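You operate a simulated robot arm through the tools that you are given. There is no shell and no other tool. Be economical: measure what you need, move in short steps, check, and stop when the job is done.

Carry out the task below with a simulated two-armed robot. There is one attempt and no reset: what you move stays moved.

JOB
Carry the large carton to the wrapper in both hands and wind on three layers of film.
Fine: film lever on to wind, off after. Where these are worked on the way, their far stop is far enough and under half their travel is too little: film lever.

The check looks at the end state, three seconds after you hand in, the way a careful person would. Anything else that was tipped, shoved, dropped, spilled or broken makes it a failure.

ROBOT AND FRAMES
Two 7-joint arms with two-finger parallel grippers on one trunk, on a base that drives. Base frame: it is fixed to the floor where the robot stands at the start and does not move with it; the origin is under the middle of the robot, x ahead of it, y to its left, z up; the surface under the hand at the start is at about z = 800. Lengths are in mm, angles in degrees, forces in N, time in s.
The left shoulder is at the start at [70, 163, 1045], the right one opposite. With the tool pointing down near the work surface each hand reaches from about 380 to 880 mm from the robot's upright axis, wherever it stands, measured 20 degrees to its own side. Places, roughly: film crank [300, 700, 600]; film lever [200, 900, 600]; top of the wrapper turntable [600, 700, 700]. Payload 3.43 kg a hand.
The TCP of each hand is the grasp point between the finger pads, 34 mm short of the fingertips. In the tool frame z runs along the fingers and y along their closing line. The gripper opens to 128 mm. The fingers are 24 mm wide and 12 mm thick; the gripper's body (48 by 130 mm) begins 96 mm behind the TCP.
Orientation is told as [roll, pitch, yaw] about the base's x, y, z axes, in that order, counted from this pose: with the fingers straight down and closing along the base's y, the tool's x points along the base's -x, its y along +y and its z along -z.

CONTROLS
- The arms move only by the tool servo_tool. It takes "left_steps", "right_steps" or both (then of equal length, played together; a hand with none holds still); each is a list of rows, each an object (a shift or turn left out is 0, a gripper value left out holds the last) with "angular": the turn, a rotation vector about the tool's x, y, z in rad, a list of three; "linear": the shift along the tool's x, y, z in mm, a list of three; "jaw": the opening in per cent of the stroke, from 0 (shut) to 100 (fully open). In form: [{"angular": [ax, ay, az], "linear": [x, y, z], "jaw": jaw}, ...]. A call has 1 to 20 rows; each row shifts and turns the commanded pose from where the row before left it, along the tool's axes as they then stand. Each row takes 0.2 s and may step no farther than 50 mm and 8.6 degrees from the row before; otherwise, or with a gripper value out of range, the whole call is refused. Where a pose cannot be reached the arm comes as near as it can. A force on the tool above 50 N (or 10 N above the force at the start of the call, whichever is more), or a blocked arm, ends the call early, and 0.2 s more pass. The fingers move at their own pace (about 153 mm/s each) and stop on an object; they squeeze with about 42 N. The grip force told is the motor's: it shows also when the fingers shut on nothing. Time passes only in rows, and 0.2 s behind the last, so rows that do not move let the fingers close. The reply holds the time, the measured pose of the TCP, the force on the tool along the base axes, the opening and the grip force, in the units named above and with some noise, with the torque about the TCP (base axes, N m) and any sound that the robot's microphone picked up.
- Cameras (640 x 400 px; columns grow to the right, rows downward): "scene" is now at [131.7, 36.9, 1272.9]; the picture's right is [0.42, -0.91, 0.00], its down [-0.52, -0.24, -0.82] and it looks along [0.74, 0.34, -0.57] (base axes); focal length 230 px, centre (320, 200). "left" rides on the left gripper at [76, 11, -160] in its tool frame; the picture's right is [-0.15, 0.99, 0.00], its down [-0.88, -0.13, -0.46] and it looks along [-0.45, -0.07, 0.89] (tool axes); focal length 234 px, centre (320, 200). "right" rides on the right gripper at [76, -11, -160] in its tool frame; the picture's right is [0.15, 0.99, 0.00], its down [-0.88, 0.13, -0.46] and it looks along [-0.45, 0.07, 0.89] (tool axes); focal length 234 px, centre (320, 200). There is no depth. A picture from a camera that has moved, and an enlarged one, comes with that camera's place and axes in the base frame and with its lens.
- snapshot(camera): a new picture of that camera. The clock stands still meanwhile.
- raise_lower(by): slides the trunk up (or, below 0, down) by that many mm; the arms and the scene camera ride with it, the base frame stays. It gives what a move gives, with no picture.
- base_move(legs): drives the robot by 1 to 6 legs, each [ahead, left, turn to the left] in mm, mm and degrees, along the robot's own axes; the way and the turn of a leg run together, so that a leg with both is an arc; at most 1500 mm and 180 degrees a leg. The arms and the cameras ride along, it lands a little off, and it stops where it bumps. It gives what a move gives.
- aim_head(pan, tilt): turns the head with the scene camera to pan (to the left, within 86 degrees either way) and tilt (down, from -29 to 69), counted from straight ahead of the robot. It gives what a move gives.
- close_up(camera, box): a new picture of the part [left, top, right, bottom] of that camera's present view, enlarged. The clock stands still meanwhile.
- finish_job(): hands the job in; it is judged then, once.

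Go step by step. Nothing tells you exact positions but the pictures and the camera data: compare them with the known pose of the tool, close in by small moves and look again before you grip or let go. The budget is 120 turns and 108 pictures, counting those below and the enlarged ones. Unless the task says otherwise, let go and move clear before handing in.

The tools are called after "Call:" by a JSON object that holds its "fn" and its "kwargs". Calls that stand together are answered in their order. servo_tool: Moves the arms, as the interface text tells. Its arguments: {"type":"object","properties":{"left_steps":{"type":"array"},"right_steps":{"type":"array"}},"required":[]} The other tools are called the same way: raise_lower (by) slides the trunk up or down; base_move (legs) drives the base; aim_head (pan, tilt) turns the head that bears the scene camera; snapshot (camera) takes a picture; close_up (camera, box) takes an enlarged picture of a part of a camera's view; finish_job () hands the job in.

At the start:

```text
time_s: 0.0
left_position: [443.5, 520.4, 1067.5]
left_orientation: [0.0, 0.1, 0.0]
left_force: [0.7, 0.3, 0.3]
left_wrist_torque: [0.01, -0.01, -0.01]
left_gripper_width: 127.9
left_grasp_force: 0.1
right_position: [677.7, 117.2, 1070.1]
right_orientation: [0.0, 0.0, 0.0]
right_force: [0.1, 0.3, -0.6]
right_wrist_torque: [-0.04, 0.0, 0.01]
right_gripper_width: 127.8
right_grasp_force: 0.0
trunk travel left (down, up): [-525.0, 415.0]
robot x, y, heading: [0.9, -0.1, 0.0]
head pan, tilt: [24.7, 34.9]
```

scene: 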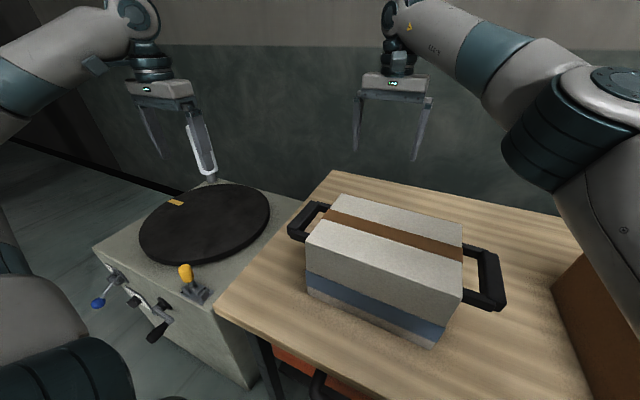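
right: 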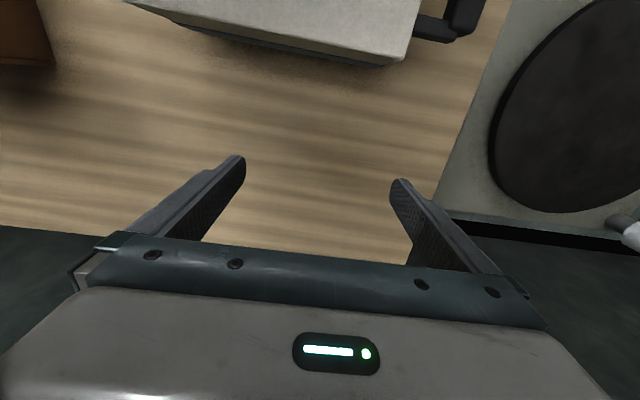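
left: 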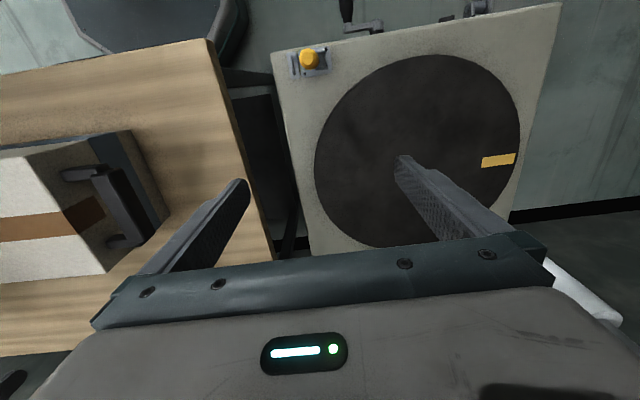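

The carton with its two side handles stands on the table. The wrapper is to the left, with its turntable, a blue-knobbed lever, a crank and a yellow knob. I'll look at each of these closely first.

Call:
{"fn": "close_up", "kwargs": {"camera": "scene", "box": [70, 230, 250, 350]}}

Call:
{"fn": "close_up", "kwargs": {"camera": "scene", "box": [270, 170, 530, 350]}}

Call:
{"fn": "aim_head", "kwargs": {"pan": 70, "tilt": 45}}

Call:
{"fn": "snapshot", "kwargs": {"camera": "scene"}}

```text
3.33 times, centred on (160, 290) of scene
camera zoom: at [131.7, 36.9, 1272.9], right [0.42, -0.91, 0.0], down [-0.52, -0.24, -0.82], along [0.74, 0.34, -0.57], focal length 767 px, centre (853, -100)
```

zoom: 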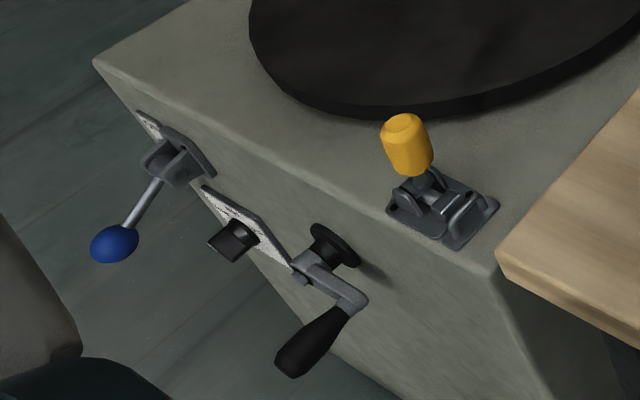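

```text
2.22 times, centred on (400, 260) of scene
camera zoom: at [131.7, 36.9, 1272.9], right [0.42, -0.91, 0.0], down [-0.52, -0.24, -0.82], along [0.74, 0.34, -0.57], focal length 512 px, centre (142, 67)
```

zoom: 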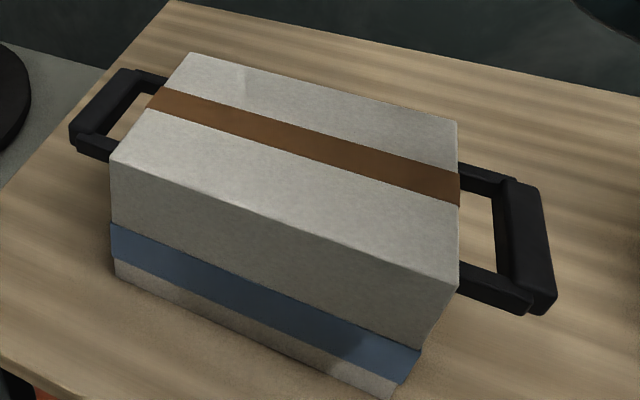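

```text
time_s: 1.1
left_position: [443.3, 521.1, 1067.5]
left_orientation: [0.1, 0.0, 0.0]
left_force: [-0.7, 0.0, -0.1]
left_wrist_torque: [-0.03, -0.01, 0.0]
left_gripper_width: 127.9
left_grasp_force: 0.0
right_position: [677.8, 118.5, 1070.5]
right_orientation: [0.0, 0.0, 0.1]
right_force: [1.0, 0.5, 0.1]
right_wrist_torque: [0.03, -0.01, -0.01]
right_gripper_width: 127.8
right_grasp_force: 0.1
trunk travel left (down, up): [-525.0, 415.0]
robot x, y, heading: [-0.1, 4.7, 0.3]
head pan, tilt: [70.0, 45.0]
```

```text
102 pictures are left
camera scene: at [79.6, 76.4, 1258.0], right [0.94, -0.34, 0.0], down [-0.24, -0.66, -0.71], along [0.24, 0.66, -0.71], focal length 230 px, centre (320, 200)
```

scene: 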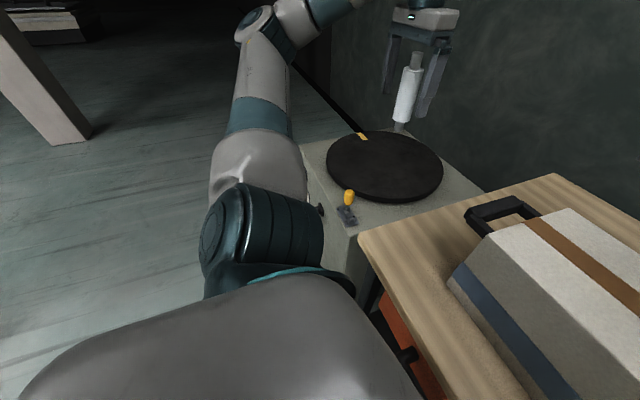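

The blue lever and the crank are on the wrapper's front face. I put the carton at about x 393–575, y −75 to 187, with its top near z 965 and handle bars near y 249 and −137. I'll bring both hands above the handles and look again.

Call:
{"fn": "servo_tool", "kwargs": {"left_steps": [{"linear": [-6, -38.5, 0], "jaw": 55}, {"linear": [-6, -38.5, 0]}, {"linear": [-6, -38.5, 0]}, {"linear": [-6, -38.5, 0]}, {"linear": [-6, -38.5, 0]}, {"linear": [-6, -38.5, 0]}, {"linear": [-6, -40, 0]}], "right_steps": [{"linear": [27.9, -36.3, 0], "jaw": 55}, {"linear": [27.9, -36.3, 0]}, {"linear": [27.9, -36.3, 0]}, {"linear": [27.9, -36.3, 0]}, {"linear": [27.9, -36.3, 0]}, {"linear": [27.9, -36.3, 0]}, {"linear": [27.9, -36.3, 0]}]}}

Call:
{"fn": "aim_head", "kwargs": {"pan": 0, "tilt": 50}}

Call:
{"fn": "snapshot", "kwargs": {"camera": "scene"}}

Call:
{"fn": "snapshot", "kwargs": {"camera": "left"}}

Call:
{"fn": "snapshot", "kwargs": {"camera": "right"}}

```text
time_s: 2.7
left_position: [484.6, 247.2, 1067.4]
left_orientation: [0.1, 0.0, 0.0]
left_force: [-0.6, -0.5, -0.3]
left_wrist_torque: [0.08, -0.06, -0.04]
left_gripper_width: 70.4
left_grasp_force: 0.0
right_position: [482.4, -138.9, 1069.8]
right_orientation: [0.2, 0.0, 0.0]
right_force: [0.2, 0.6, 0.1]
right_wrist_torque: [0.02, -0.03, -0.06]
right_gripper_width: 70.3
right_grasp_force: 0.0
trunk travel left (down, up): [-525.0, 415.0]
robot x, y, heading: [3.8, 0.9, 0.1]
head pan, tilt: [70.0, 45.0]
```

```text
time_s: 4.1
left_position: [485.3, 250.1, 1066.9]
left_orientation: [-0.1, 0.0, 0.0]
left_force: [-0.2, -0.5, -0.5]
left_wrist_torque: [-0.02, 0.06, 0.01]
left_gripper_width: 70.7
left_grasp_force: 0.1
right_position: [483.5, -136.3, 1070.4]
right_orientation: [0.0, -0.1, -0.1]
right_force: [-0.4, -0.4, -0.5]
right_wrist_torque: [0.01, -0.01, 0.0]
right_gripper_width: 70.5
right_grasp_force: 0.2
trunk travel left (down, up): [-525.0, 415.0]
robot x, y, heading: [-1.1, -0.8, 0.0]
head pan, tilt: [0.0, 50.0]
```

```text
101 pictures are left
camera scene: at [128.7, -0.2, 1251.1], right [0.0, -1.0, 0.0], down [-0.77, 0.0, -0.64], along [0.64, 0.0, -0.77], focal length 230 px, centre (320, 200)
```

scene: 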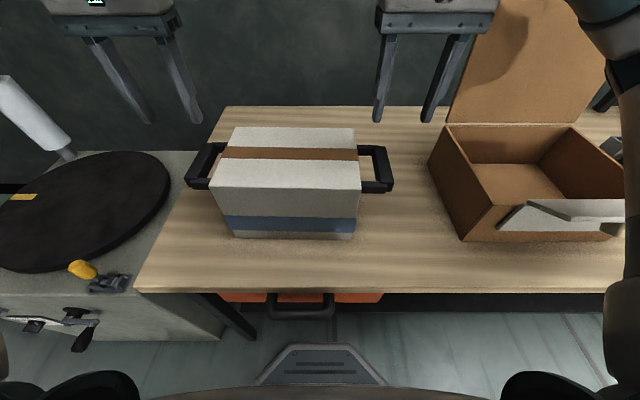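

```text
100 pictures are left
camera left: at [408.0, 262.2, 1226.2], right [0.15, 0.99, 0.0], down [0.88, -0.13, 0.46], along [0.45, -0.07, -0.89], focal length 234 px, centre (320, 200)
```

left: 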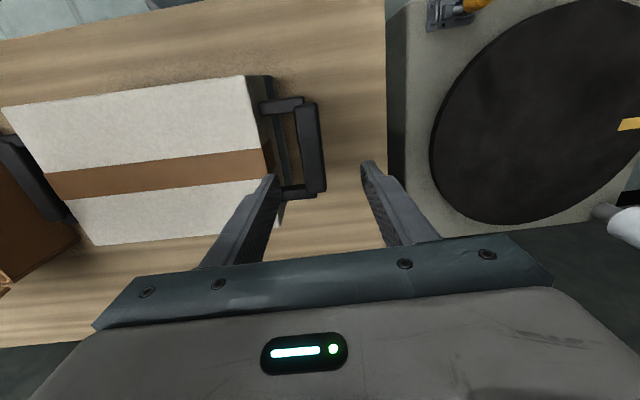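

```text
99 pictures are left
camera right: at [407.2, -147.3, 1229.7], right [-0.15, 0.99, 0.0], down [0.88, 0.13, 0.46], along [0.45, 0.07, -0.89], focal length 234 px, centre (320, 200)
```

right: 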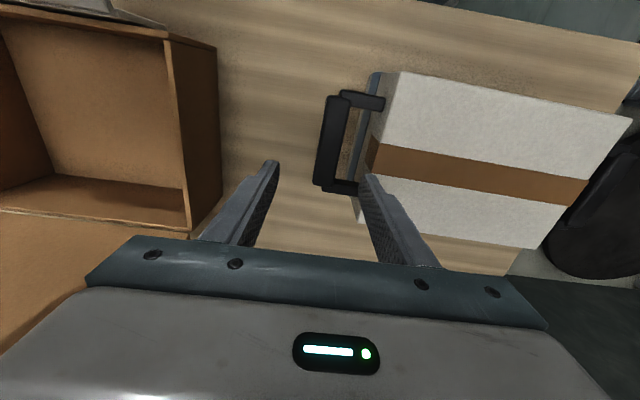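

The handle bars are at about y 240 (left) and y −124 (right), both running along x around 480 with tops near z 947. I'll centre the hands, narrow the jaws and go down to just above the bars, then check.

Call:
{"fn": "servo_tool", "kwargs": {"left_steps": [{"linear": [1, -9, 0], "jaw": 42}, {"linear": [0, 0, 38]}, {"linear": [0, 0, 38]}], "right_steps": [{"linear": [2, 14, 0], "jaw": 42}, {"linear": [0, 0, 40]}, {"linear": [0, 0, 39]}]}}

Call:
{"fn": "snapshot", "kwargs": {"camera": "left"}}

Call:
{"fn": "snapshot", "kwargs": {"camera": "right"}}

Call:
{"fn": "close_up", "kwargs": {"camera": "scene", "box": [160, 60, 420, 260]}}

```text
time_s: 4.9
left_position: [485.9, 240.3, 991.3]
left_orientation: [0.0, 0.0, 0.0]
left_force: [0.3, 0.1, 0.2]
left_wrist_torque: [0.0, 0.01, 0.0]
left_gripper_width: 53.8
left_grasp_force: 0.0
right_position: [481.0, -122.7, 992.0]
right_orientation: [-0.1, -0.1, 0.0]
right_force: [-0.1, 0.9, 0.0]
right_wrist_torque: [-0.03, 0.02, -0.01]
right_gripper_width: 53.9
right_grasp_force: 0.0
trunk travel left (down, up): [-525.0, 415.0]
robot x, y, heading: [1.8, 2.4, -0.1]
head pan, tilt: [0.0, 50.0]
```

```text
98 pictures are left
camera left: at [407.6, 253.2, 1149.3], right [0.15, 0.99, 0.0], down [0.88, -0.13, 0.46], along [0.45, -0.07, -0.89], focal length 234 px, centre (320, 200)
```

left: 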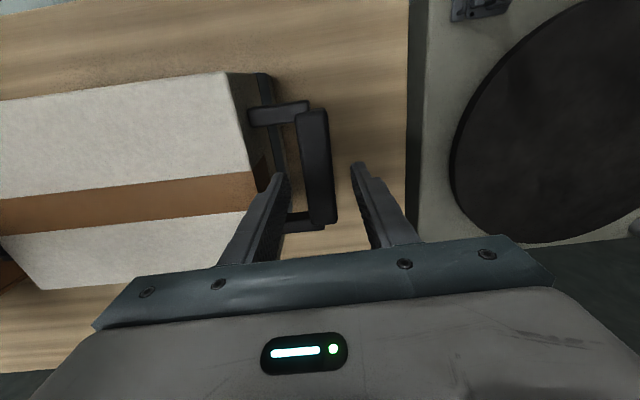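

```text
97 pictures are left
camera right: at [405.9, -133.3, 1151.1], right [-0.15, 0.99, 0.0], down [0.88, 0.13, 0.46], along [0.45, 0.07, -0.89], focal length 234 px, centre (320, 200)
```

right: 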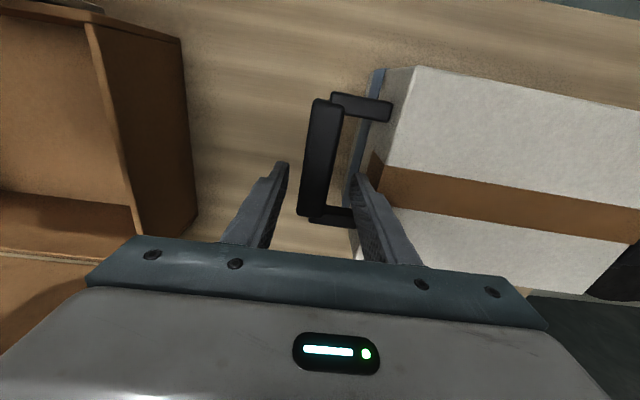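

```text
2.00 times, centred on (290, 160) of scene
camera zoom: at [129.5, 0.1, 1251.2], right [0.0, -1.0, 0.0], down [-0.77, 0.0, -0.64], along [0.64, 0.0, -0.77], focal length 460 px, centre (380, 280)
```

zoom: 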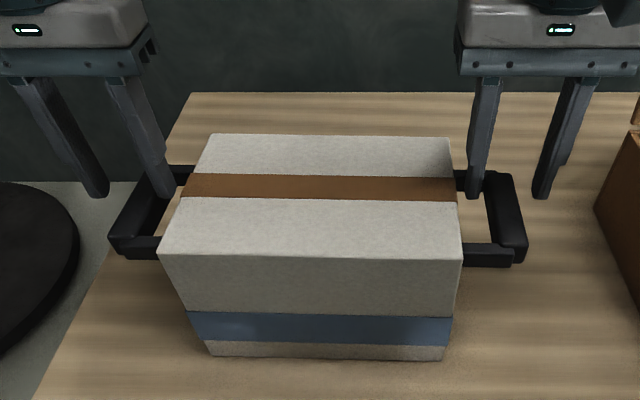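

The bars lie between the open fingers on both sides. I'll go down over them and check before closing.

Call:
{"fn": "servo_tool", "kwargs": {"left_steps": [{"linear": [0, -2, 20]}, {"linear": [0, 0, 18]}, {"linear": [0, 0, 16]}], "right_steps": [{"linear": [0, 0, 20]}, {"linear": [0, 0, 18]}, {"linear": [0, 0, 16]}]}}

Call:
{"fn": "close_up", "kwargs": {"camera": "scene", "box": [160, 60, 420, 260]}}

Call:
{"fn": "snapshot", "kwargs": {"camera": "left"}}

Call:
{"fn": "snapshot", "kwargs": {"camera": "right"}}

```text
time_s: 5.7
left_position: [486.0, 240.4, 939.2]
left_orientation: [-0.1, 0.0, 0.1]
left_force: [0.6, -0.4, -0.6]
left_wrist_torque: [0.0, 0.01, -0.02]
left_gripper_width: 53.7
left_grasp_force: 0.0
right_position: [482.2, -121.2, 944.2]
right_orientation: [-0.1, -0.5, -0.2]
right_force: [-0.2, -0.5, -0.5]
right_wrist_torque: [-0.01, -0.02, -0.02]
right_gripper_width: 53.5
right_grasp_force: 0.1
trunk travel left (down, up): [-525.0, 415.0]
robot x, y, heading: [1.1, -1.0, 0.2]
head pan, tilt: [0.0, 50.0]
```

```text
2.00 times, centred on (290, 160) of scene
camera zoom: at [129.6, 1.5, 1254.4], right [0.0, -1.0, 0.0], down [-0.77, 0.0, -0.64], along [0.64, 0.0, -0.77], focal length 460 px, centre (380, 280)
```

zoom: 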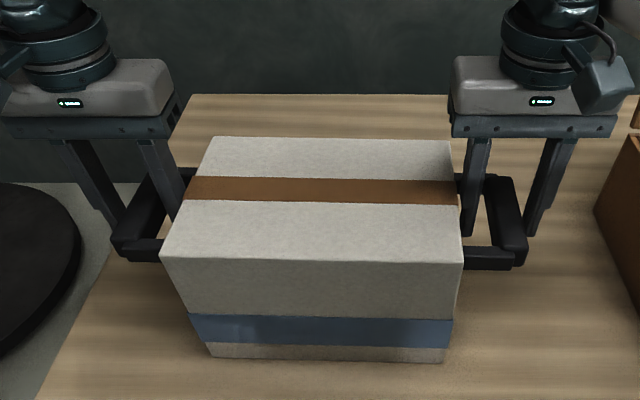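

```text
94 pictures are left
camera left: at [408.0, 253.0, 1098.9], right [0.15, 0.99, 0.0], down [0.88, -0.13, 0.46], along [0.45, -0.07, -0.89], focal length 234 px, centre (320, 200)
```

left: 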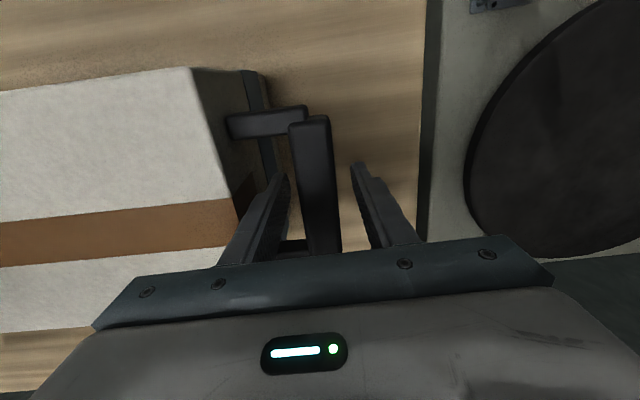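

```text
93 pictures are left
camera right: at [405.3, -132.8, 1103.5], right [-0.15, 0.99, 0.0], down [0.88, 0.13, 0.46], along [0.46, 0.06, -0.89], focal length 234 px, centre (320, 200)
```

right: 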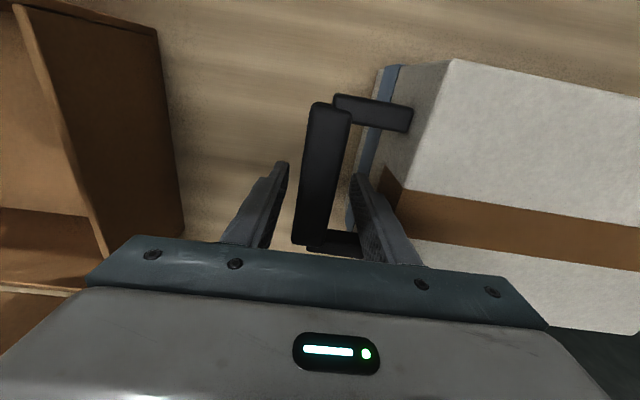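

Both bars are between the pads. I'll go down a touch more and close.

Call:
{"fn": "servo_tool", "kwargs": {"left_steps": [{"linear": [0, -3, 7]}, {"linear": [0, 0, 0]}, {"jaw": 0}, {}, {}, {}], "right_steps": [{"linear": [0, -2, 10]}, {"linear": [0, 0, 0]}, {"jaw": 0}, {}, {}, {}]}}

Call:
{"fn": "snapshot", "kwargs": {"camera": "left"}}

Call:
{"fn": "close_up", "kwargs": {"camera": "scene", "box": [160, 60, 420, 260]}}

```text
time_s: 7.1
left_position: [485.5, 241.7, 932.1]
left_orientation: [-0.2, 0.1, 0.0]
left_force: [1.9, 30.7, 9.0]
left_wrist_torque: [0.0, 0.12, -1.46]
left_gripper_width: 28.7
left_grasp_force: 42.1
right_position: [484.1, -122.3, 939.9]
right_orientation: [-0.5, -1.2, -0.3]
right_force: [11.9, -40.6, 5.1]
right_wrist_torque: [0.89, -0.03, -1.12]
right_gripper_width: 28.4
right_grasp_force: 42.0
trunk travel left (down, up): [-525.0, 415.0]
robot x, y, heading: [0.8, -1.9, 0.3]
head pan, tilt: [0.0, 50.0]
```

```text
92 pictures are left
camera left: at [407.9, 253.8, 1091.7], right [0.15, 0.99, 0.0], down [0.88, -0.13, 0.46], along [0.45, -0.07, -0.89], focal length 234 px, centre (320, 200)
```

left: 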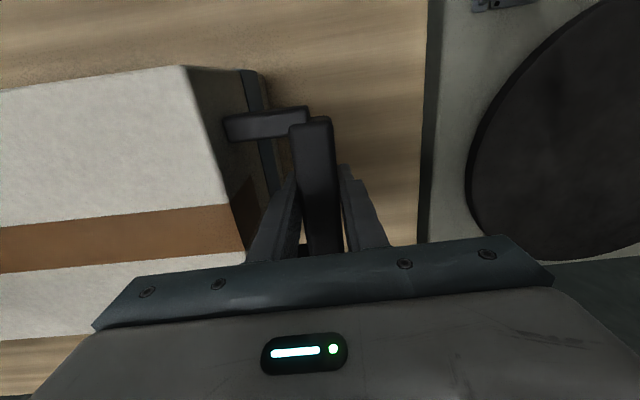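

```text
2.00 times, centred on (290, 160) of scene
camera zoom: at [129.6, 5.6, 1254.5], right [0.0, -1.0, 0.01], down [-0.77, 0.0, -0.64], along [0.64, 0.0, -0.77], focal length 460 px, centre (380, 280)
```

zoom: 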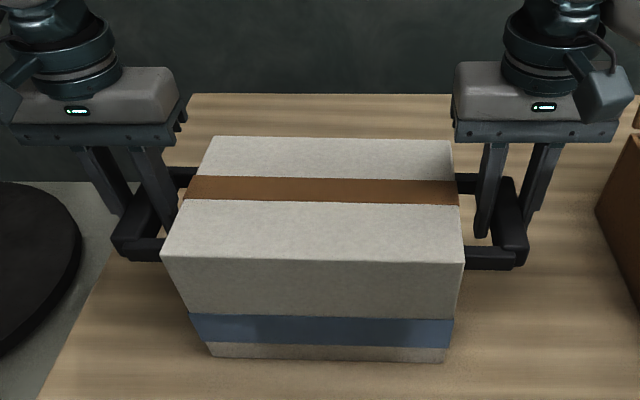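

Both grips are firm at about 28 mm, but the hands are pulling toward each other a little. I'll ease them outward, then test-lift with the trunk.

Call:
{"fn": "servo_tool", "kwargs": {"left_steps": [{"linear": [0, 3, 0]}, {}], "right_steps": [{"linear": [0, -4, -9]}, {}]}}

Call:
{"fn": "raise_lower", "kwargs": {"by": 30}}

Call:
{"fn": "close_up", "kwargs": {"camera": "scene", "box": [160, 60, 420, 260]}}

```text
time_s: 7.7
left_position: [483.5, 242.2, 931.9]
left_orientation: [-0.7, 0.0, -0.1]
left_force: [2.8, -6.7, 24.7]
left_wrist_torque: [-0.21, 1.05, -1.04]
left_gripper_width: 28.5
left_grasp_force: 41.5
right_position: [480.5, -122.1, 943.8]
right_orientation: [-0.1, -0.8, 0.2]
right_force: [5.8, 15.5, -0.3]
right_wrist_torque: [-1.39, -0.18, -0.93]
right_gripper_width: 29.0
right_grasp_force: 41.5
trunk travel left (down, up): [-525.0, 415.0]
robot x, y, heading: [1.3, -2.5, 0.2]
head pan, tilt: [0.0, 50.0]
```

```text
time_s: 8.5
left_position: [484.3, 238.4, 956.7]
left_orientation: [-0.3, 0.3, -0.4]
left_force: [-6.7, -37.1, -13.9]
left_wrist_torque: [1.13, 0.78, -1.43]
left_gripper_width: 28.6
left_grasp_force: 42.1
right_position: [481.9, -125.3, 964.4]
right_orientation: [0.2, 0.2, 0.0]
right_force: [7.8, 36.4, -9.7]
right_wrist_torque: [-0.33, -0.92, -1.22]
right_gripper_width: 28.7
right_grasp_force: 42.3
trunk travel left (down, up): [-555.0, 385.0]
robot x, y, heading: [-2.7, 0.4, -0.3]
head pan, tilt: [0.0, 50.0]
```

```text
2.00 times, centred on (290, 160) of scene
camera zoom: at [130.4, 1.3, 1279.6], right [0.0, -1.0, 0.0], down [-0.77, 0.0, -0.64], along [0.64, 0.0, -0.77], focal length 460 px, centre (380, 280)
```

zoom: 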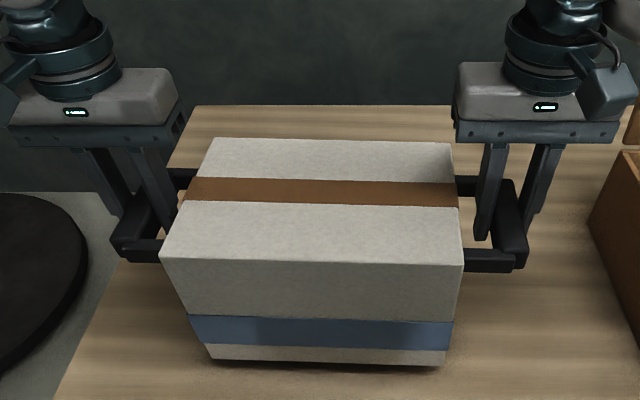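

The carton is off the table, hanging level at about 24 N in total. I'll relax the side force and raise it a bit more.

Call:
{"fn": "servo_tool", "kwargs": {"left_steps": [{"linear": [0, -1.8, 0]}, {}], "right_steps": [{"linear": [0, 1.8, 0]}, {}]}}

Call:
{"fn": "raise_lower", "kwargs": {"by": 40}}

Call:
{"fn": "aim_head", "kwargs": {"pan": 60, "tilt": 55}}

Call:
{"fn": "snapshot", "kwargs": {"camera": "scene"}}

```text
time_s: 9.1
left_position: [485.5, 239.0, 959.4]
left_orientation: [0.0, 0.1, 0.0]
left_force: [-7.1, -22.1, -14.5]
left_wrist_torque: [0.66, -0.27, -1.34]
left_gripper_width: 28.6
left_grasp_force: 41.7
right_position: [481.6, -125.7, 965.4]
right_orientation: [0.1, 0.2, -0.2]
right_force: [6.6, 21.7, -8.2]
right_wrist_torque: [0.78, 0.1, -1.07]
right_gripper_width: 28.7
right_grasp_force: 42.6
trunk travel left (down, up): [-555.0, 385.0]
robot x, y, heading: [-0.8, 1.1, 0.1]
head pan, tilt: [0.0, 50.0]
```

```text
time_s: 9.9
left_position: [486.5, 237.5, 998.5]
left_orientation: [0.0, 0.1, 0.0]
left_force: [-5.6, -17.6, -14.3]
left_wrist_torque: [0.55, -0.66, -0.96]
left_gripper_width: 28.8
left_grasp_force: 42.2
right_position: [481.5, -125.7, 1005.8]
right_orientation: [0.0, 0.3, 0.0]
right_force: [5.6, 17.7, -7.1]
right_wrist_torque: [0.87, 0.57, -1.12]
right_gripper_width: 28.5
right_grasp_force: 42.8
trunk travel left (down, up): [-595.0, 345.0]
robot x, y, heading: [-1.8, -0.8, -0.2]
head pan, tilt: [0.0, 50.0]
```

```text
time_s: 11.2
left_position: [485.1, 237.4, 999.5]
left_orientation: [0.0, 0.2, 0.1]
left_force: [-5.8, -15.0, -14.4]
left_wrist_torque: [0.53, -0.2, -0.98]
left_gripper_width: 28.3
left_grasp_force: 42.2
right_position: [481.5, -125.6, 1006.5]
right_orientation: [-0.1, 0.0, -0.1]
right_force: [4.9, 15.8, -8.6]
right_wrist_torque: [0.43, 0.08, -0.91]
right_gripper_width: 28.7
right_grasp_force: 41.7
trunk travel left (down, up): [-595.0, 345.0]
robot x, y, heading: [-1.1, 0.3, -0.0]
head pan, tilt: [60.0, 55.0]
```

```text
89 pictures are left
camera scene: at [89.6, 62.5, 1314.4], right [0.87, -0.5, 0.0], down [-0.41, -0.71, -0.57], along [0.29, 0.5, -0.82], focal length 230 px, centre (320, 200)
```

scene: 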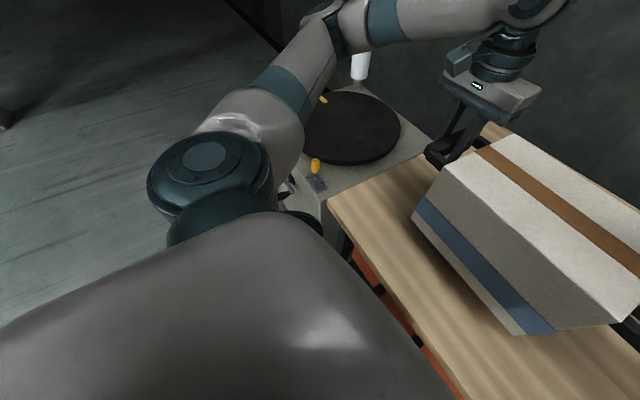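

The carton hangs steadily. I'll back off 100 mm and strafe left in stages, holding it high enough to clear the table and the wrapper's top.

Call:
{"fn": "base_move", "kwargs": {"legs": [[-100, 0, 0], [0, 250, 0]]}}

Call:
{"fn": "snapshot", "kwargs": {"camera": "scene"}}

```text
time_s: 13.8
left_position: [385.4, 485.9, 999.2]
left_orientation: [0.0, 0.2, -0.1]
left_force: [-6.0, -12.4, -13.6]
left_wrist_torque: [0.56, -0.04, -1.1]
left_gripper_width: 28.6
left_grasp_force: 42.2
right_position: [382.9, 121.4, 1005.1]
right_orientation: [0.0, 0.1, -0.1]
right_force: [6.2, 12.4, -7.5]
right_wrist_torque: [0.52, -0.11, -1.18]
right_gripper_width: 28.6
right_grasp_force: 42.1
trunk travel left (down, up): [-595.0, 345.0]
robot x, y, heading: [-99.7, 248.8, 0.2]
head pan, tilt: [60.0, 55.0]
```

```text
88 pictures are left
camera scene: at [-9.5, 310.6, 1314.3], right [0.87, -0.5, 0.0], down [-0.41, -0.71, -0.57], along [0.29, 0.5, -0.82], focal length 230 px, centre (320, 200)
```

scene: 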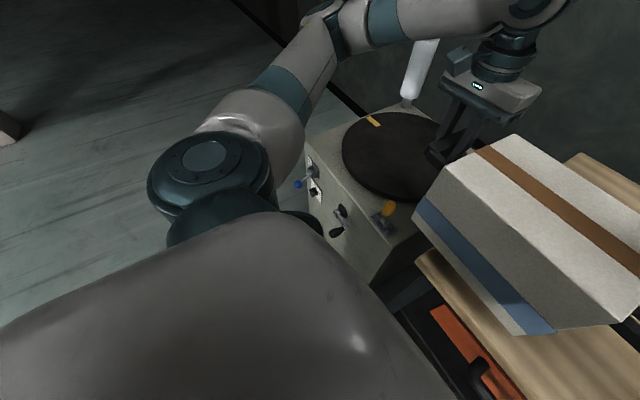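

Going well. From here the lever and crank are visible, so I'll take one close-up and then keep strafing.

Call:
{"fn": "close_up", "kwargs": {"camera": "scene", "box": [270, 80, 450, 260]}}

Call:
{"fn": "base_move", "kwargs": {"legs": [[0, 200, 0]]}}

Call:
{"fn": "snapshot", "kwargs": {"camera": "scene"}}

```text
2.22 times, centred on (360, 170) of scene
camera zoom: at [-9.5, 310.6, 1314.3], right [0.87, -0.5, 0.0], down [-0.41, -0.71, -0.57], along [0.29, 0.5, -0.82], focal length 512 px, centre (231, 267)
```

zoom: 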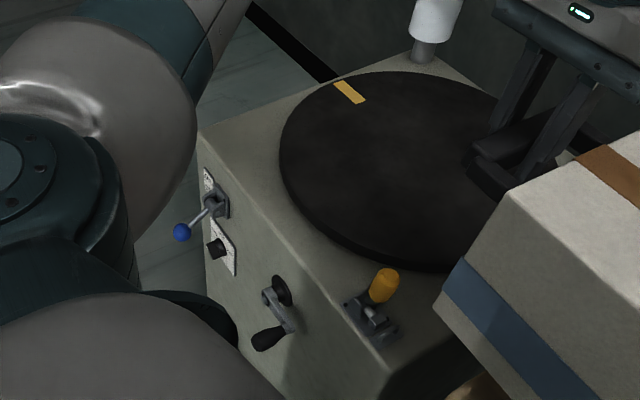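

```text
time_s: 15.4
left_position: [386.5, 683.8, 997.1]
left_orientation: [-0.1, 0.2, -0.1]
left_force: [-7.5, -2.1, -13.6]
left_wrist_torque: [0.5, 0.53, -1.35]
left_gripper_width: 28.7
left_grasp_force: 42.1
right_position: [383.3, 319.8, 1006.4]
right_orientation: [-0.1, 0.0, -0.2]
right_force: [8.4, 2.1, -7.6]
right_wrist_torque: [0.45, -0.67, -1.53]
right_gripper_width: 28.6
right_grasp_force: 41.7
trunk travel left (down, up): [-595.0, 345.0]
robot x, y, heading: [-98.8, 448.3, 0.1]
head pan, tilt: [60.0, 55.0]
```

```text
86 pictures are left
camera scene: at [-9.5, 509.5, 1314.4], right [0.87, -0.5, 0.0], down [-0.41, -0.71, -0.57], along [0.29, 0.5, -0.82], focal length 230 px, centre (320, 200)
```

scene: 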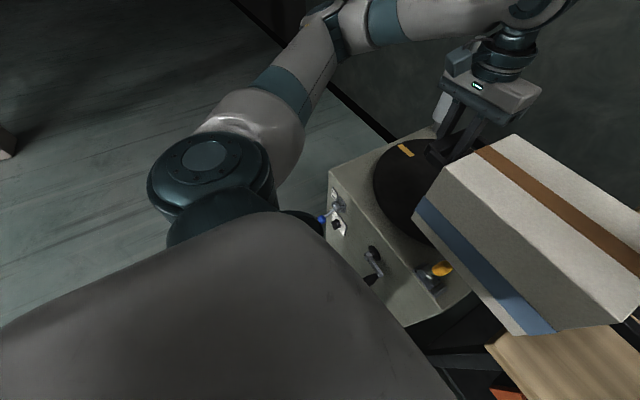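

I need a more precise turntable centre, so I'll look with the left wrist camera, which is now close to it.

Call:
{"fn": "snapshot", "kwargs": {"camera": "left"}}

Call:
{"fn": "aim_head", "kwargs": {"pan": 40, "tilt": 40}}

Call:
{"fn": "snapshot", "kwargs": {"camera": "scene"}}

```text
85 pictures are left
camera left: at [309.7, 696.2, 1158.7], right [0.15, 0.99, 0.0], down [0.88, -0.13, 0.45], along [0.45, -0.07, -0.89], focal length 234 px, centre (320, 200)
```

left: 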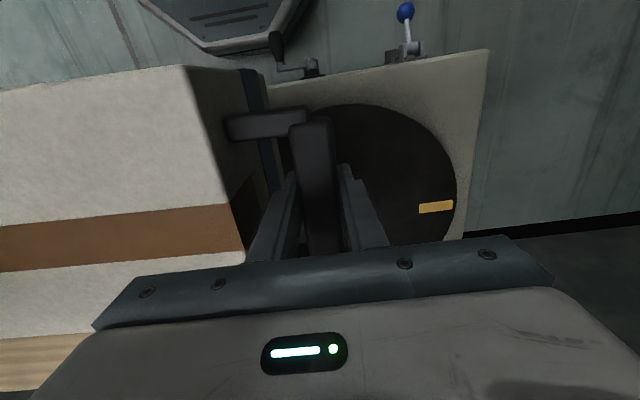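

```text
time_s: 16.2
left_position: [386.8, 683.2, 1000.4]
left_orientation: [-0.1, 0.3, -0.3]
left_force: [-6.6, 0.0, -12.4]
left_wrist_torque: [0.39, -0.55, -1.39]
left_gripper_width: 28.5
left_grasp_force: 41.8
right_position: [383.6, 320.6, 1005.4]
right_orientation: [0.0, 0.0, -0.3]
right_force: [7.2, -0.1, -8.4]
right_wrist_torque: [0.32, 0.43, -1.02]
right_gripper_width: 28.7
right_grasp_force: 41.5
trunk travel left (down, up): [-595.0, 345.0]
robot x, y, heading: [-98.3, 445.6, -0.1]
head pan, tilt: [40.0, 40.0]
```

```text
84 pictures are left
camera scene: at [19.6, 501.1, 1335.0], right [0.64, -0.77, 0.0], down [-0.49, -0.41, -0.76], along [0.59, 0.49, -0.64], focal length 230 px, centre (320, 200)
```

scene: 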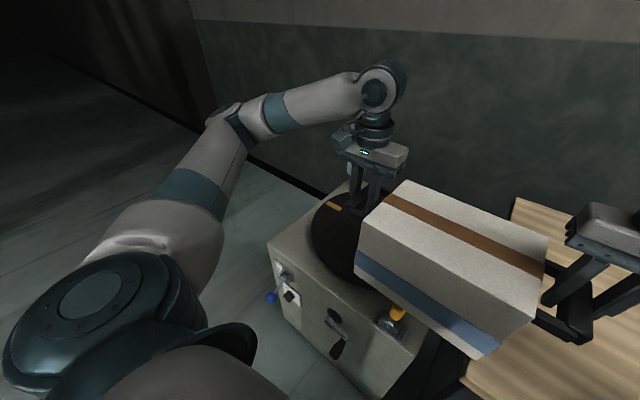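

The turntable centre works out to about (592, 718), radius about 228. I'll strafe the rest of the way and then look.

Call:
{"fn": "base_move", "kwargs": {"legs": [[0, 216, 0]]}}

Call:
{"fn": "snapshot", "kwargs": {"camera": "scene"}}

Call:
{"fn": "snapshot", "kwargs": {"camera": "left"}}

Call:
{"fn": "snapshot", "kwargs": {"camera": "right"}}

```text
time_s: 17.9
left_position: [387.4, 899.7, 998.9]
left_orientation: [0.0, 0.2, -0.2]
left_force: [-8.1, -0.7, -13.4]
left_wrist_torque: [0.58, 0.61, -1.2]
left_gripper_width: 28.6
left_grasp_force: 41.8
right_position: [383.8, 536.2, 1005.3]
right_orientation: [0.0, 0.0, -0.2]
right_force: [6.9, 1.8, -8.3]
right_wrist_torque: [0.28, -0.84, -1.38]
right_gripper_width: 28.2
right_grasp_force: 41.9
trunk travel left (down, up): [-595.0, 345.0]
robot x, y, heading: [-100.3, 661.0, -0.0]
head pan, tilt: [40.0, 40.0]
```

```text
83 pictures are left
camera scene: at [20.2, 717.8, 1335.0], right [0.64, -0.77, 0.0], down [-0.49, -0.41, -0.77], along [0.59, 0.49, -0.64], focal length 230 px, centre (320, 200)
```

scene: 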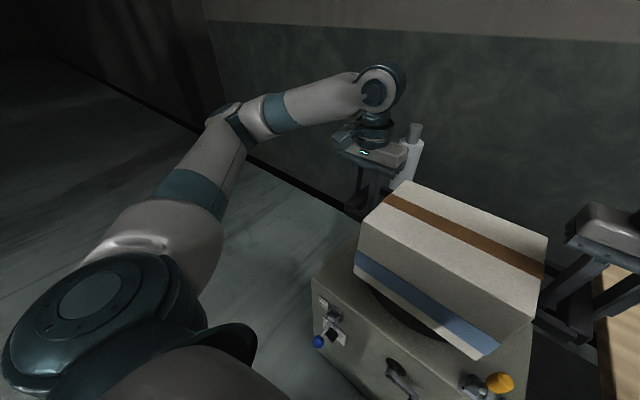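

```text
82 pictures are left
camera left: at [310.4, 912.1, 1158.5], right [0.15, 0.99, 0.0], down [0.88, -0.13, 0.45], along [0.45, -0.07, -0.89], focal length 234 px, centre (320, 200)
```

left: 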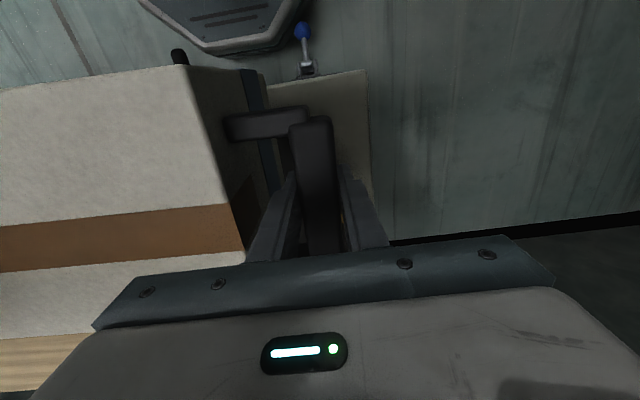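

```text
81 pictures are left
camera right: at [307.9, 524.5, 1165.2], right [-0.14, 0.99, 0.0], down [0.88, 0.13, 0.46], along [0.45, 0.06, -0.89], focal length 234 px, centre (320, 200)
```

right: 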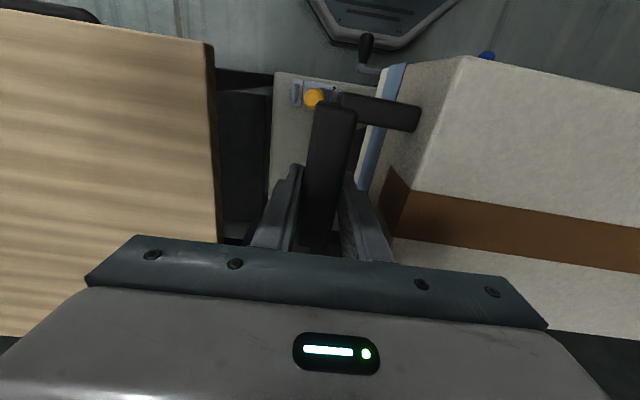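

The box spans y 437–993, so its centre is about y 715 and the carton is at 718. I'll extend both arms together 207 mm ahead over the turntable.

Call:
{"fn": "servo_tool", "kwargs": {"left_steps": [{"linear": [-15, 0, 0]}, {"linear": [-26, 0, 0]}, {"linear": [-26, 0, 0]}, {"linear": [-26, 0, 0]}, {"linear": [-26, 0, 0]}, {"linear": [-26, 0, 0]}, {"linear": [-26, 0, 0]}, {"linear": [-24, 0, 0]}, {"linear": [-12, 0, 0]}, {}], "right_steps": [{"linear": [-15, 0, 0]}, {"linear": [-26, 0, 0]}, {"linear": [-26, 0, 0]}, {"linear": [-26, 0, 0]}, {"linear": [-26, 0, 0]}, {"linear": [-26, 0, 0]}, {"linear": [-26, 0, 0]}, {"linear": [-24, 0, 0]}, {"linear": [-12, 0, 0]}, {}]}}

Call:
{"fn": "aim_head", "kwargs": {"pan": 0, "tilt": 45}}

Call:
{"fn": "snapshot", "kwargs": {"camera": "scene"}}

Call:
{"fn": "snapshot", "kwargs": {"camera": "left"}}

Call:
{"fn": "snapshot", "kwargs": {"camera": "right"}}

```text
time_s: 20.1
left_position: [594.9, 898.9, 997.7]
left_orientation: [0.0, 0.2, -0.4]
left_force: [-6.2, -5.1, -10.7]
left_wrist_torque: [0.15, 0.11, -1.04]
left_gripper_width: 28.7
left_grasp_force: 42.3
right_position: [590.8, 533.5, 1006.0]
right_orientation: [0.0, -0.1, -0.1]
right_force: [5.9, 4.3, -9.5]
right_wrist_torque: [0.04, -0.28, -1.24]
right_gripper_width: 28.5
right_grasp_force: 42.1
trunk travel left (down, up): [-595.0, 345.0]
robot x, y, heading: [-98.9, 662.8, -0.2]
head pan, tilt: [40.0, 40.0]
```

```text
time_s: 21.1
left_position: [595.3, 898.7, 997.7]
left_orientation: [0.0, 0.4, -0.3]
left_force: [-6.2, -7.9, -10.6]
left_wrist_torque: [0.09, -0.19, -1.13]
left_gripper_width: 28.4
left_grasp_force: 42.1
right_position: [590.6, 533.3, 1004.8]
right_orientation: [0.1, 0.2, -0.2]
right_force: [6.7, 8.3, -10.5]
right_wrist_torque: [0.04, -0.01, -1.12]
right_gripper_width: 28.6
right_grasp_force: 41.9
trunk travel left (down, up): [-595.0, 345.0]
robot x, y, heading: [-99.2, 660.8, 0.0]
head pan, tilt: [0.0, 45.0]
```

```text
80 pictures are left
camera scene: at [37.1, 662.9, 1327.6], right [0.0, -1.0, 0.0], down [-0.71, 0.0, -0.71], along [0.71, 0.0, -0.71], focal length 230 px, centre (320, 200)
```

scene: 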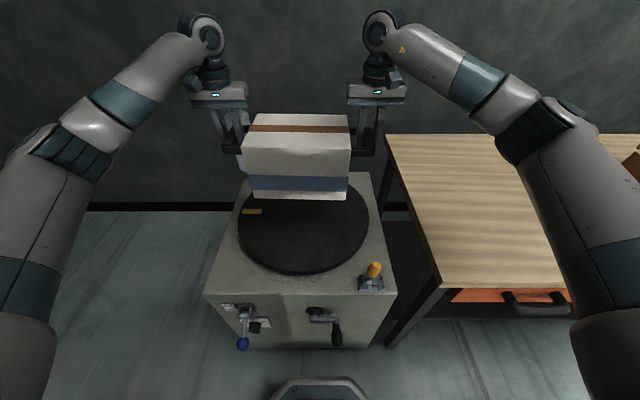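

```text
79 pictures are left
camera left: at [517.7, 911.1, 1156.9], right [0.15, 0.99, 0.0], down [0.88, -0.13, 0.45], along [0.45, -0.07, -0.89], focal length 234 px, centre (320, 200)
```

left: 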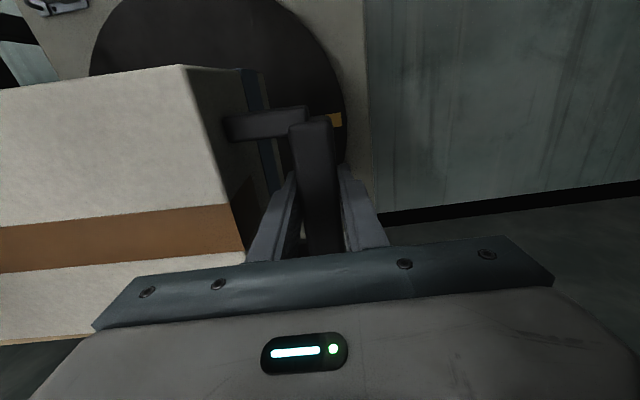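

```text
78 pictures are left
camera right: at [515.3, 523.3, 1164.4], right [-0.14, 0.99, 0.0], down [0.88, 0.13, 0.45], along [0.45, 0.07, -0.89], focal length 234 px, centre (320, 200)
```

right: 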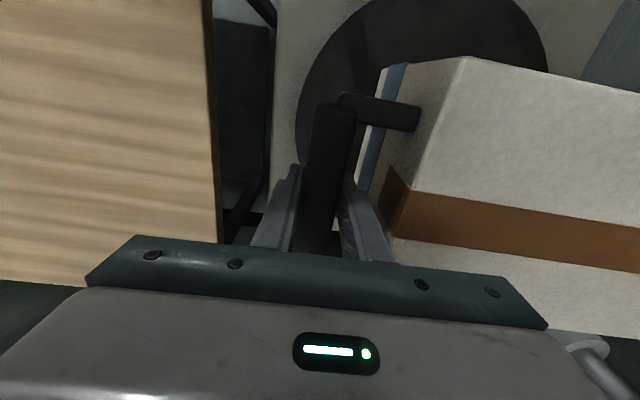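

In this view the turntable is centred at about (600, 718) and the carton is at (593, 716). I'll shift 6 mm ahead and lower with the trunk in stages.

Call:
{"fn": "servo_tool", "kwargs": {"left_steps": [{"linear": [-6, 1, 0]}, {}], "right_steps": [{"linear": [-6, 1, 0]}, {}]}}

Call:
{"fn": "raise_lower", "kwargs": {"by": -100}}

Call:
{"fn": "snapshot", "kwargs": {"camera": "scene"}}

```text
time_s: 21.7
left_position: [599.8, 899.9, 997.1]
left_orientation: [0.0, 0.3, -0.1]
left_force: [-6.3, -5.7, -11.9]
left_wrist_torque: [0.09, -0.24, -1.24]
left_gripper_width: 28.5
left_grasp_force: 42.3
right_position: [596.9, 536.0, 1006.3]
right_orientation: [0.0, 0.1, -0.2]
right_force: [5.5, 6.3, -10.5]
right_wrist_torque: [0.19, 0.04, -0.84]
right_gripper_width: 28.3
right_grasp_force: 42.2
trunk travel left (down, up): [-595.0, 345.0]
robot x, y, heading: [-97.4, 664.4, -0.1]
head pan, tilt: [0.0, 45.0]
```

```text
time_s: 23.1
left_position: [600.8, 898.7, 897.8]
left_orientation: [0.1, 0.3, -0.2]
left_force: [-4.8, -6.7, -12.0]
left_wrist_torque: [0.18, -0.25, -0.87]
left_gripper_width: 28.7
left_grasp_force: 42.0
right_position: [596.5, 535.7, 905.6]
right_orientation: [-0.1, 0.1, -0.3]
right_force: [4.8, 7.1, -10.9]
right_wrist_torque: [0.14, 0.11, -1.05]
right_gripper_width: 28.5
right_grasp_force: 41.4
trunk travel left (down, up): [-495.0, 445.0]
robot x, y, heading: [-97.4, 662.7, 0.1]
head pan, tilt: [0.0, 45.0]
```

```text
77 pictures are left
camera scene: at [36.4, 662.8, 1227.8], right [0.0, -1.0, 0.0], down [-0.71, 0.0, -0.71], along [0.71, 0.0, -0.71], focal length 230 px, centre (320, 200)
```

scene: 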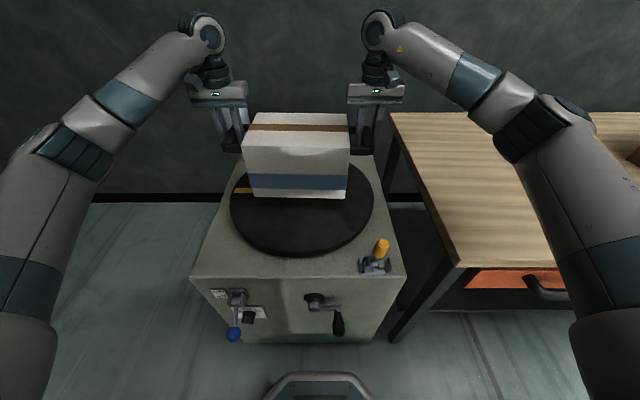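

Everything is clear. I'll lower another 50 mm and then creep down to contact.

Call:
{"fn": "raise_lower", "kwargs": {"by": -50}}

Call:
{"fn": "raise_lower", "kwargs": {"by": -8}}

Call:
{"fn": "snapshot", "kwargs": {"camera": "scene"}}

```text
time_s: 24.0
left_position: [598.7, 900.0, 852.8]
left_orientation: [-0.1, -0.1, -0.3]
left_force: [7.0, -2.7, 15.6]
left_wrist_torque: [0.28, 1.11, -1.05]
left_gripper_width: 28.4
left_grasp_force: 42.1
right_position: [595.7, 535.7, 862.2]
right_orientation: [0.2, -0.4, -0.2]
right_force: [18.2, 6.5, 19.1]
right_wrist_torque: [0.02, 0.92, -0.97]
right_gripper_width: 28.6
right_grasp_force: 41.8
trunk travel left (down, up): [-445.0, 495.0]
robot x, y, heading: [-98.6, 664.5, -0.1]
head pan, tilt: [0.0, 45.0]
```

```text
time_s: 24.6
left_position: [596.3, 901.1, 847.8]
left_orientation: [0.0, -0.4, -0.2]
left_force: [11.6, 0.2, 40.5]
left_wrist_torque: [0.1, 0.04, -1.03]
left_gripper_width: 28.0
left_grasp_force: 41.6
right_position: [592.1, 536.5, 854.1]
right_orientation: [0.1, -0.4, -0.2]
right_force: [22.5, 9.6, 36.2]
right_wrist_torque: [-0.27, 0.15, -1.06]
right_gripper_width: 28.1
right_grasp_force: 41.8
trunk travel left (down, up): [-437.0, 503.0]
robot x, y, heading: [-98.1, 666.5, 0.0]
head pan, tilt: [0.0, 45.0]
```

```text
76 pictures are left
camera scene: at [30.3, 662.9, 1171.1], right [0.0, -1.0, 0.0], down [-0.7, 0.0, -0.71], along [0.71, 0.0, -0.7], focal length 230 px, centre (320, 200)
```

scene: 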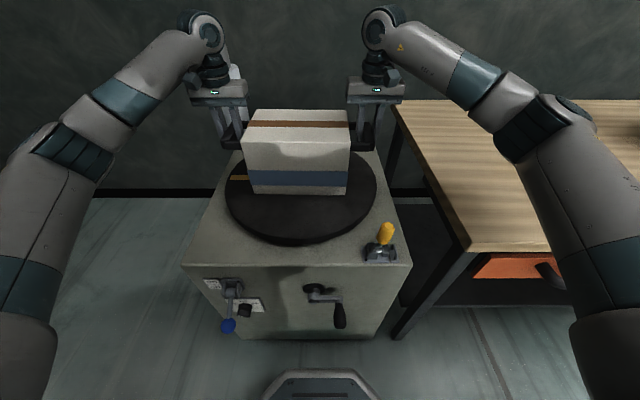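

The carton has touched down and both hands are pressing on it. I'll relieve the load, open the jaws modestly because the inner fingers are inside the loops, and rise straight up.

Call:
{"fn": "raise_lower", "kwargs": {"by": 8}}

Call:
{"fn": "servo_tool", "kwargs": {"left_steps": [{"jaw": 42}, {}, {}], "right_steps": [{"jaw": 42}, {}, {}]}}

Call:
{"fn": "snapshot", "kwargs": {"camera": "left"}}

Call:
{"fn": "snapshot", "kwargs": {"camera": "right"}}

```text
time_s: 25.1
left_position: [596.0, 900.6, 847.7]
left_orientation: [0.1, 0.4, -0.3]
left_force: [-8.0, -1.1, 7.7]
left_wrist_torque: [-0.34, -0.9, -0.94]
left_gripper_width: 28.1
left_grasp_force: 42.2
right_position: [592.4, 535.5, 853.5]
right_orientation: [-0.2, 0.2, -0.3]
right_force: [4.1, 8.2, -2.7]
right_wrist_torque: [0.04, -0.98, -1.16]
right_gripper_width: 28.5
right_grasp_force: 42.1
trunk travel left (down, up): [-445.0, 495.0]
robot x, y, heading: [-100.8, 660.7, -0.3]
head pan, tilt: [0.0, 45.0]
```

```text
time_s: 25.9
left_position: [599.5, 901.0, 848.5]
left_orientation: [0.0, 0.2, -0.2]
left_force: [-0.8, 0.3, -1.2]
left_wrist_torque: [0.02, 0.03, 0.0]
left_gripper_width: 53.7
left_grasp_force: 0.0
right_position: [595.3, 535.3, 856.2]
right_orientation: [0.0, 0.0, -0.2]
right_force: [-0.1, -0.4, -0.2]
right_wrist_torque: [-0.01, 0.0, 0.02]
right_gripper_width: 53.8
right_grasp_force: 0.2
trunk travel left (down, up): [-445.0, 495.0]
robot x, y, heading: [-101.1, 664.4, 0.1]
head pan, tilt: [0.0, 45.0]
```

```text
75 pictures are left
camera left: at [521.6, 911.8, 1008.2], right [0.15, 0.99, 0.0], down [0.88, -0.13, 0.45], along [0.45, -0.07, -0.89], focal length 234 px, centre (320, 200)
```

left: 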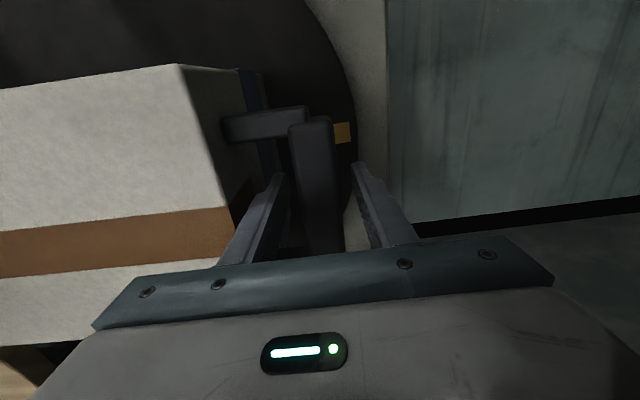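

```text
74 pictures are left
camera right: at [519.2, 524.1, 1015.8], right [-0.14, 0.99, 0.0], down [0.88, 0.13, 0.46], along [0.45, 0.06, -0.89], focal length 234 px, centre (320, 200)
```

right: 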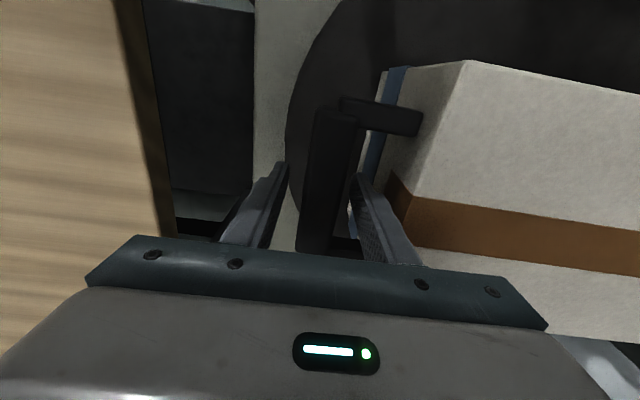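

The carton is free and clear of the fingers. I'll raise the trunk straight up to take the hands out and then check the placement.

Call:
{"fn": "raise_lower", "kwargs": {"by": 140}}

Call:
{"fn": "servo_tool", "kwargs": {"left_steps": [{"linear": [40, 10, 0]}, {"linear": [45, 10, 0]}, {"linear": [45, 10, 0]}, {"linear": [45, 0, 0]}, {"linear": [45, 0, 0]}], "right_steps": [{"linear": [40, -10, 0]}, {"linear": [45, -10, 0]}, {"linear": [45, -10, 0]}, {"linear": [45, 0, 0]}, {"linear": [45, 0, 0]}]}}

Call:
{"fn": "snapshot", "kwargs": {"camera": "scene"}}

Call:
{"fn": "close_up", "kwargs": {"camera": "scene", "box": [190, 200, 420, 350]}}

```text
time_s: 27.6
left_position: [599.7, 899.7, 989.6]
left_orientation: [0.1, 0.1, -0.2]
left_force: [0.5, -0.2, 0.7]
left_wrist_torque: [0.02, 0.03, -0.01]
left_gripper_width: 53.5
left_grasp_force: 0.2
right_position: [595.0, 535.8, 997.5]
right_orientation: [-0.1, -0.1, -0.2]
right_force: [0.4, 1.0, 0.4]
right_wrist_torque: [0.02, -0.01, 0.01]
right_gripper_width: 54.0
right_grasp_force: 0.0
trunk travel left (down, up): [-585.0, 355.0]
robot x, y, heading: [-99.4, 662.7, -0.1]
head pan, tilt: [0.0, 45.0]
```

```text
time_s: 28.8
left_position: [375.8, 930.0, 990.4]
left_orientation: [0.0, 0.0, -0.2]
left_force: [0.3, 0.3, -0.2]
left_wrist_torque: [0.0, -0.01, -0.01]
left_gripper_width: 53.6
left_grasp_force: 0.0
right_position: [373.3, 505.0, 995.8]
right_orientation: [-0.1, -0.1, -0.3]
right_force: [0.0, -0.8, 0.5]
right_wrist_torque: [0.0, -0.03, -0.01]
right_gripper_width: 53.6
right_grasp_force: 0.0
trunk travel left (down, up): [-585.0, 355.0]
robot x, y, heading: [-101.9, 661.6, -0.3]
head pan, tilt: [0.0, 45.0]
```

```text
73 pictures are left
camera scene: at [32.6, 662.8, 1318.2], right [0.0, -1.0, 0.0], down [-0.71, 0.0, -0.71], along [0.71, 0.0, -0.71], focal length 230 px, centre (320, 200)
```

scene: 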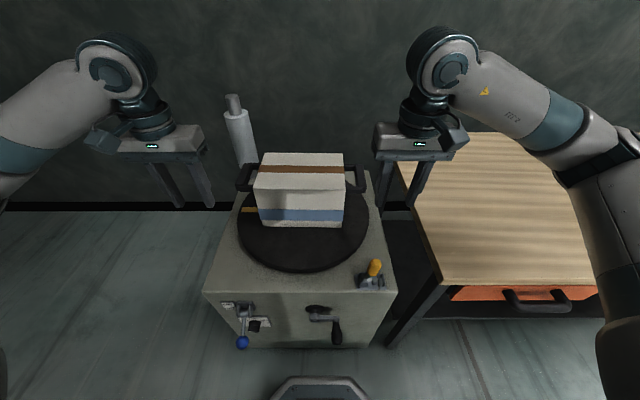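

```text
2.67 times, centred on (305, 275) of scene
camera zoom: at [32.6, 662.8, 1318.2], right [0.0, -1.0, 0.0], down [-0.71, 0.0, -0.71], along [0.71, 0.0, -0.71], focal length 614 px, centre (360, 0)
```

zoom: 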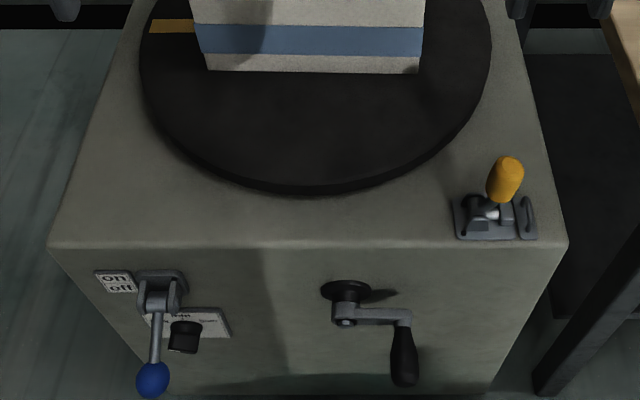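

The carton stands centred on the turntable to within a few mm. The lever shows an on/off plate and hangs down at "off". I'll zoom on the plates and controls.

Call:
{"fn": "close_up", "kwargs": {"camera": "scene", "box": [212, 290, 292, 355]}}

Call:
{"fn": "close_up", "kwargs": {"camera": "scene", "box": [295, 250, 395, 360]}}

```text
6.15 times, centred on (252, 322) of scene
camera zoom: at [32.6, 662.8, 1318.2], right [0.0, -1.0, 0.0], down [-0.71, 0.0, -0.71], along [0.71, 0.0, -0.71], focal length 1416 px, centre (738, -554)
```

zoom: 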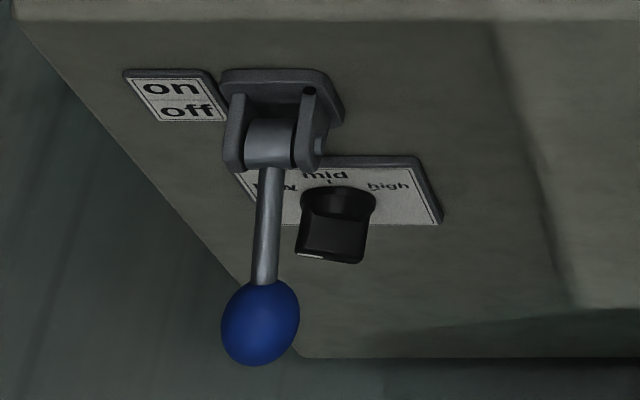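

```text
3.64 times, centred on (345, 305) of scene
camera zoom: at [32.6, 662.8, 1318.2], right [0.0, -1.0, 0.0], down [-0.71, 0.0, -0.71], along [0.71, 0.0, -0.71], focal length 837 px, centre (229, -182)
```

zoom: 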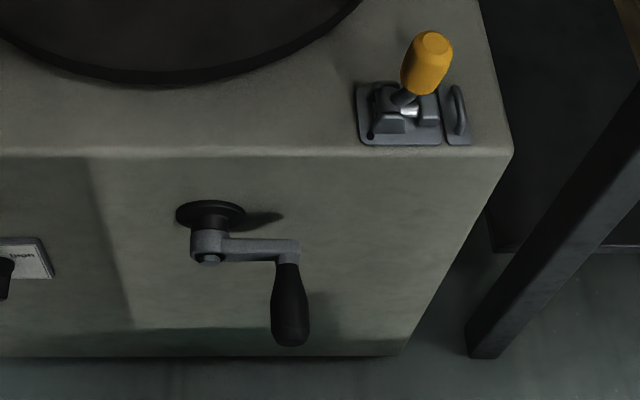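

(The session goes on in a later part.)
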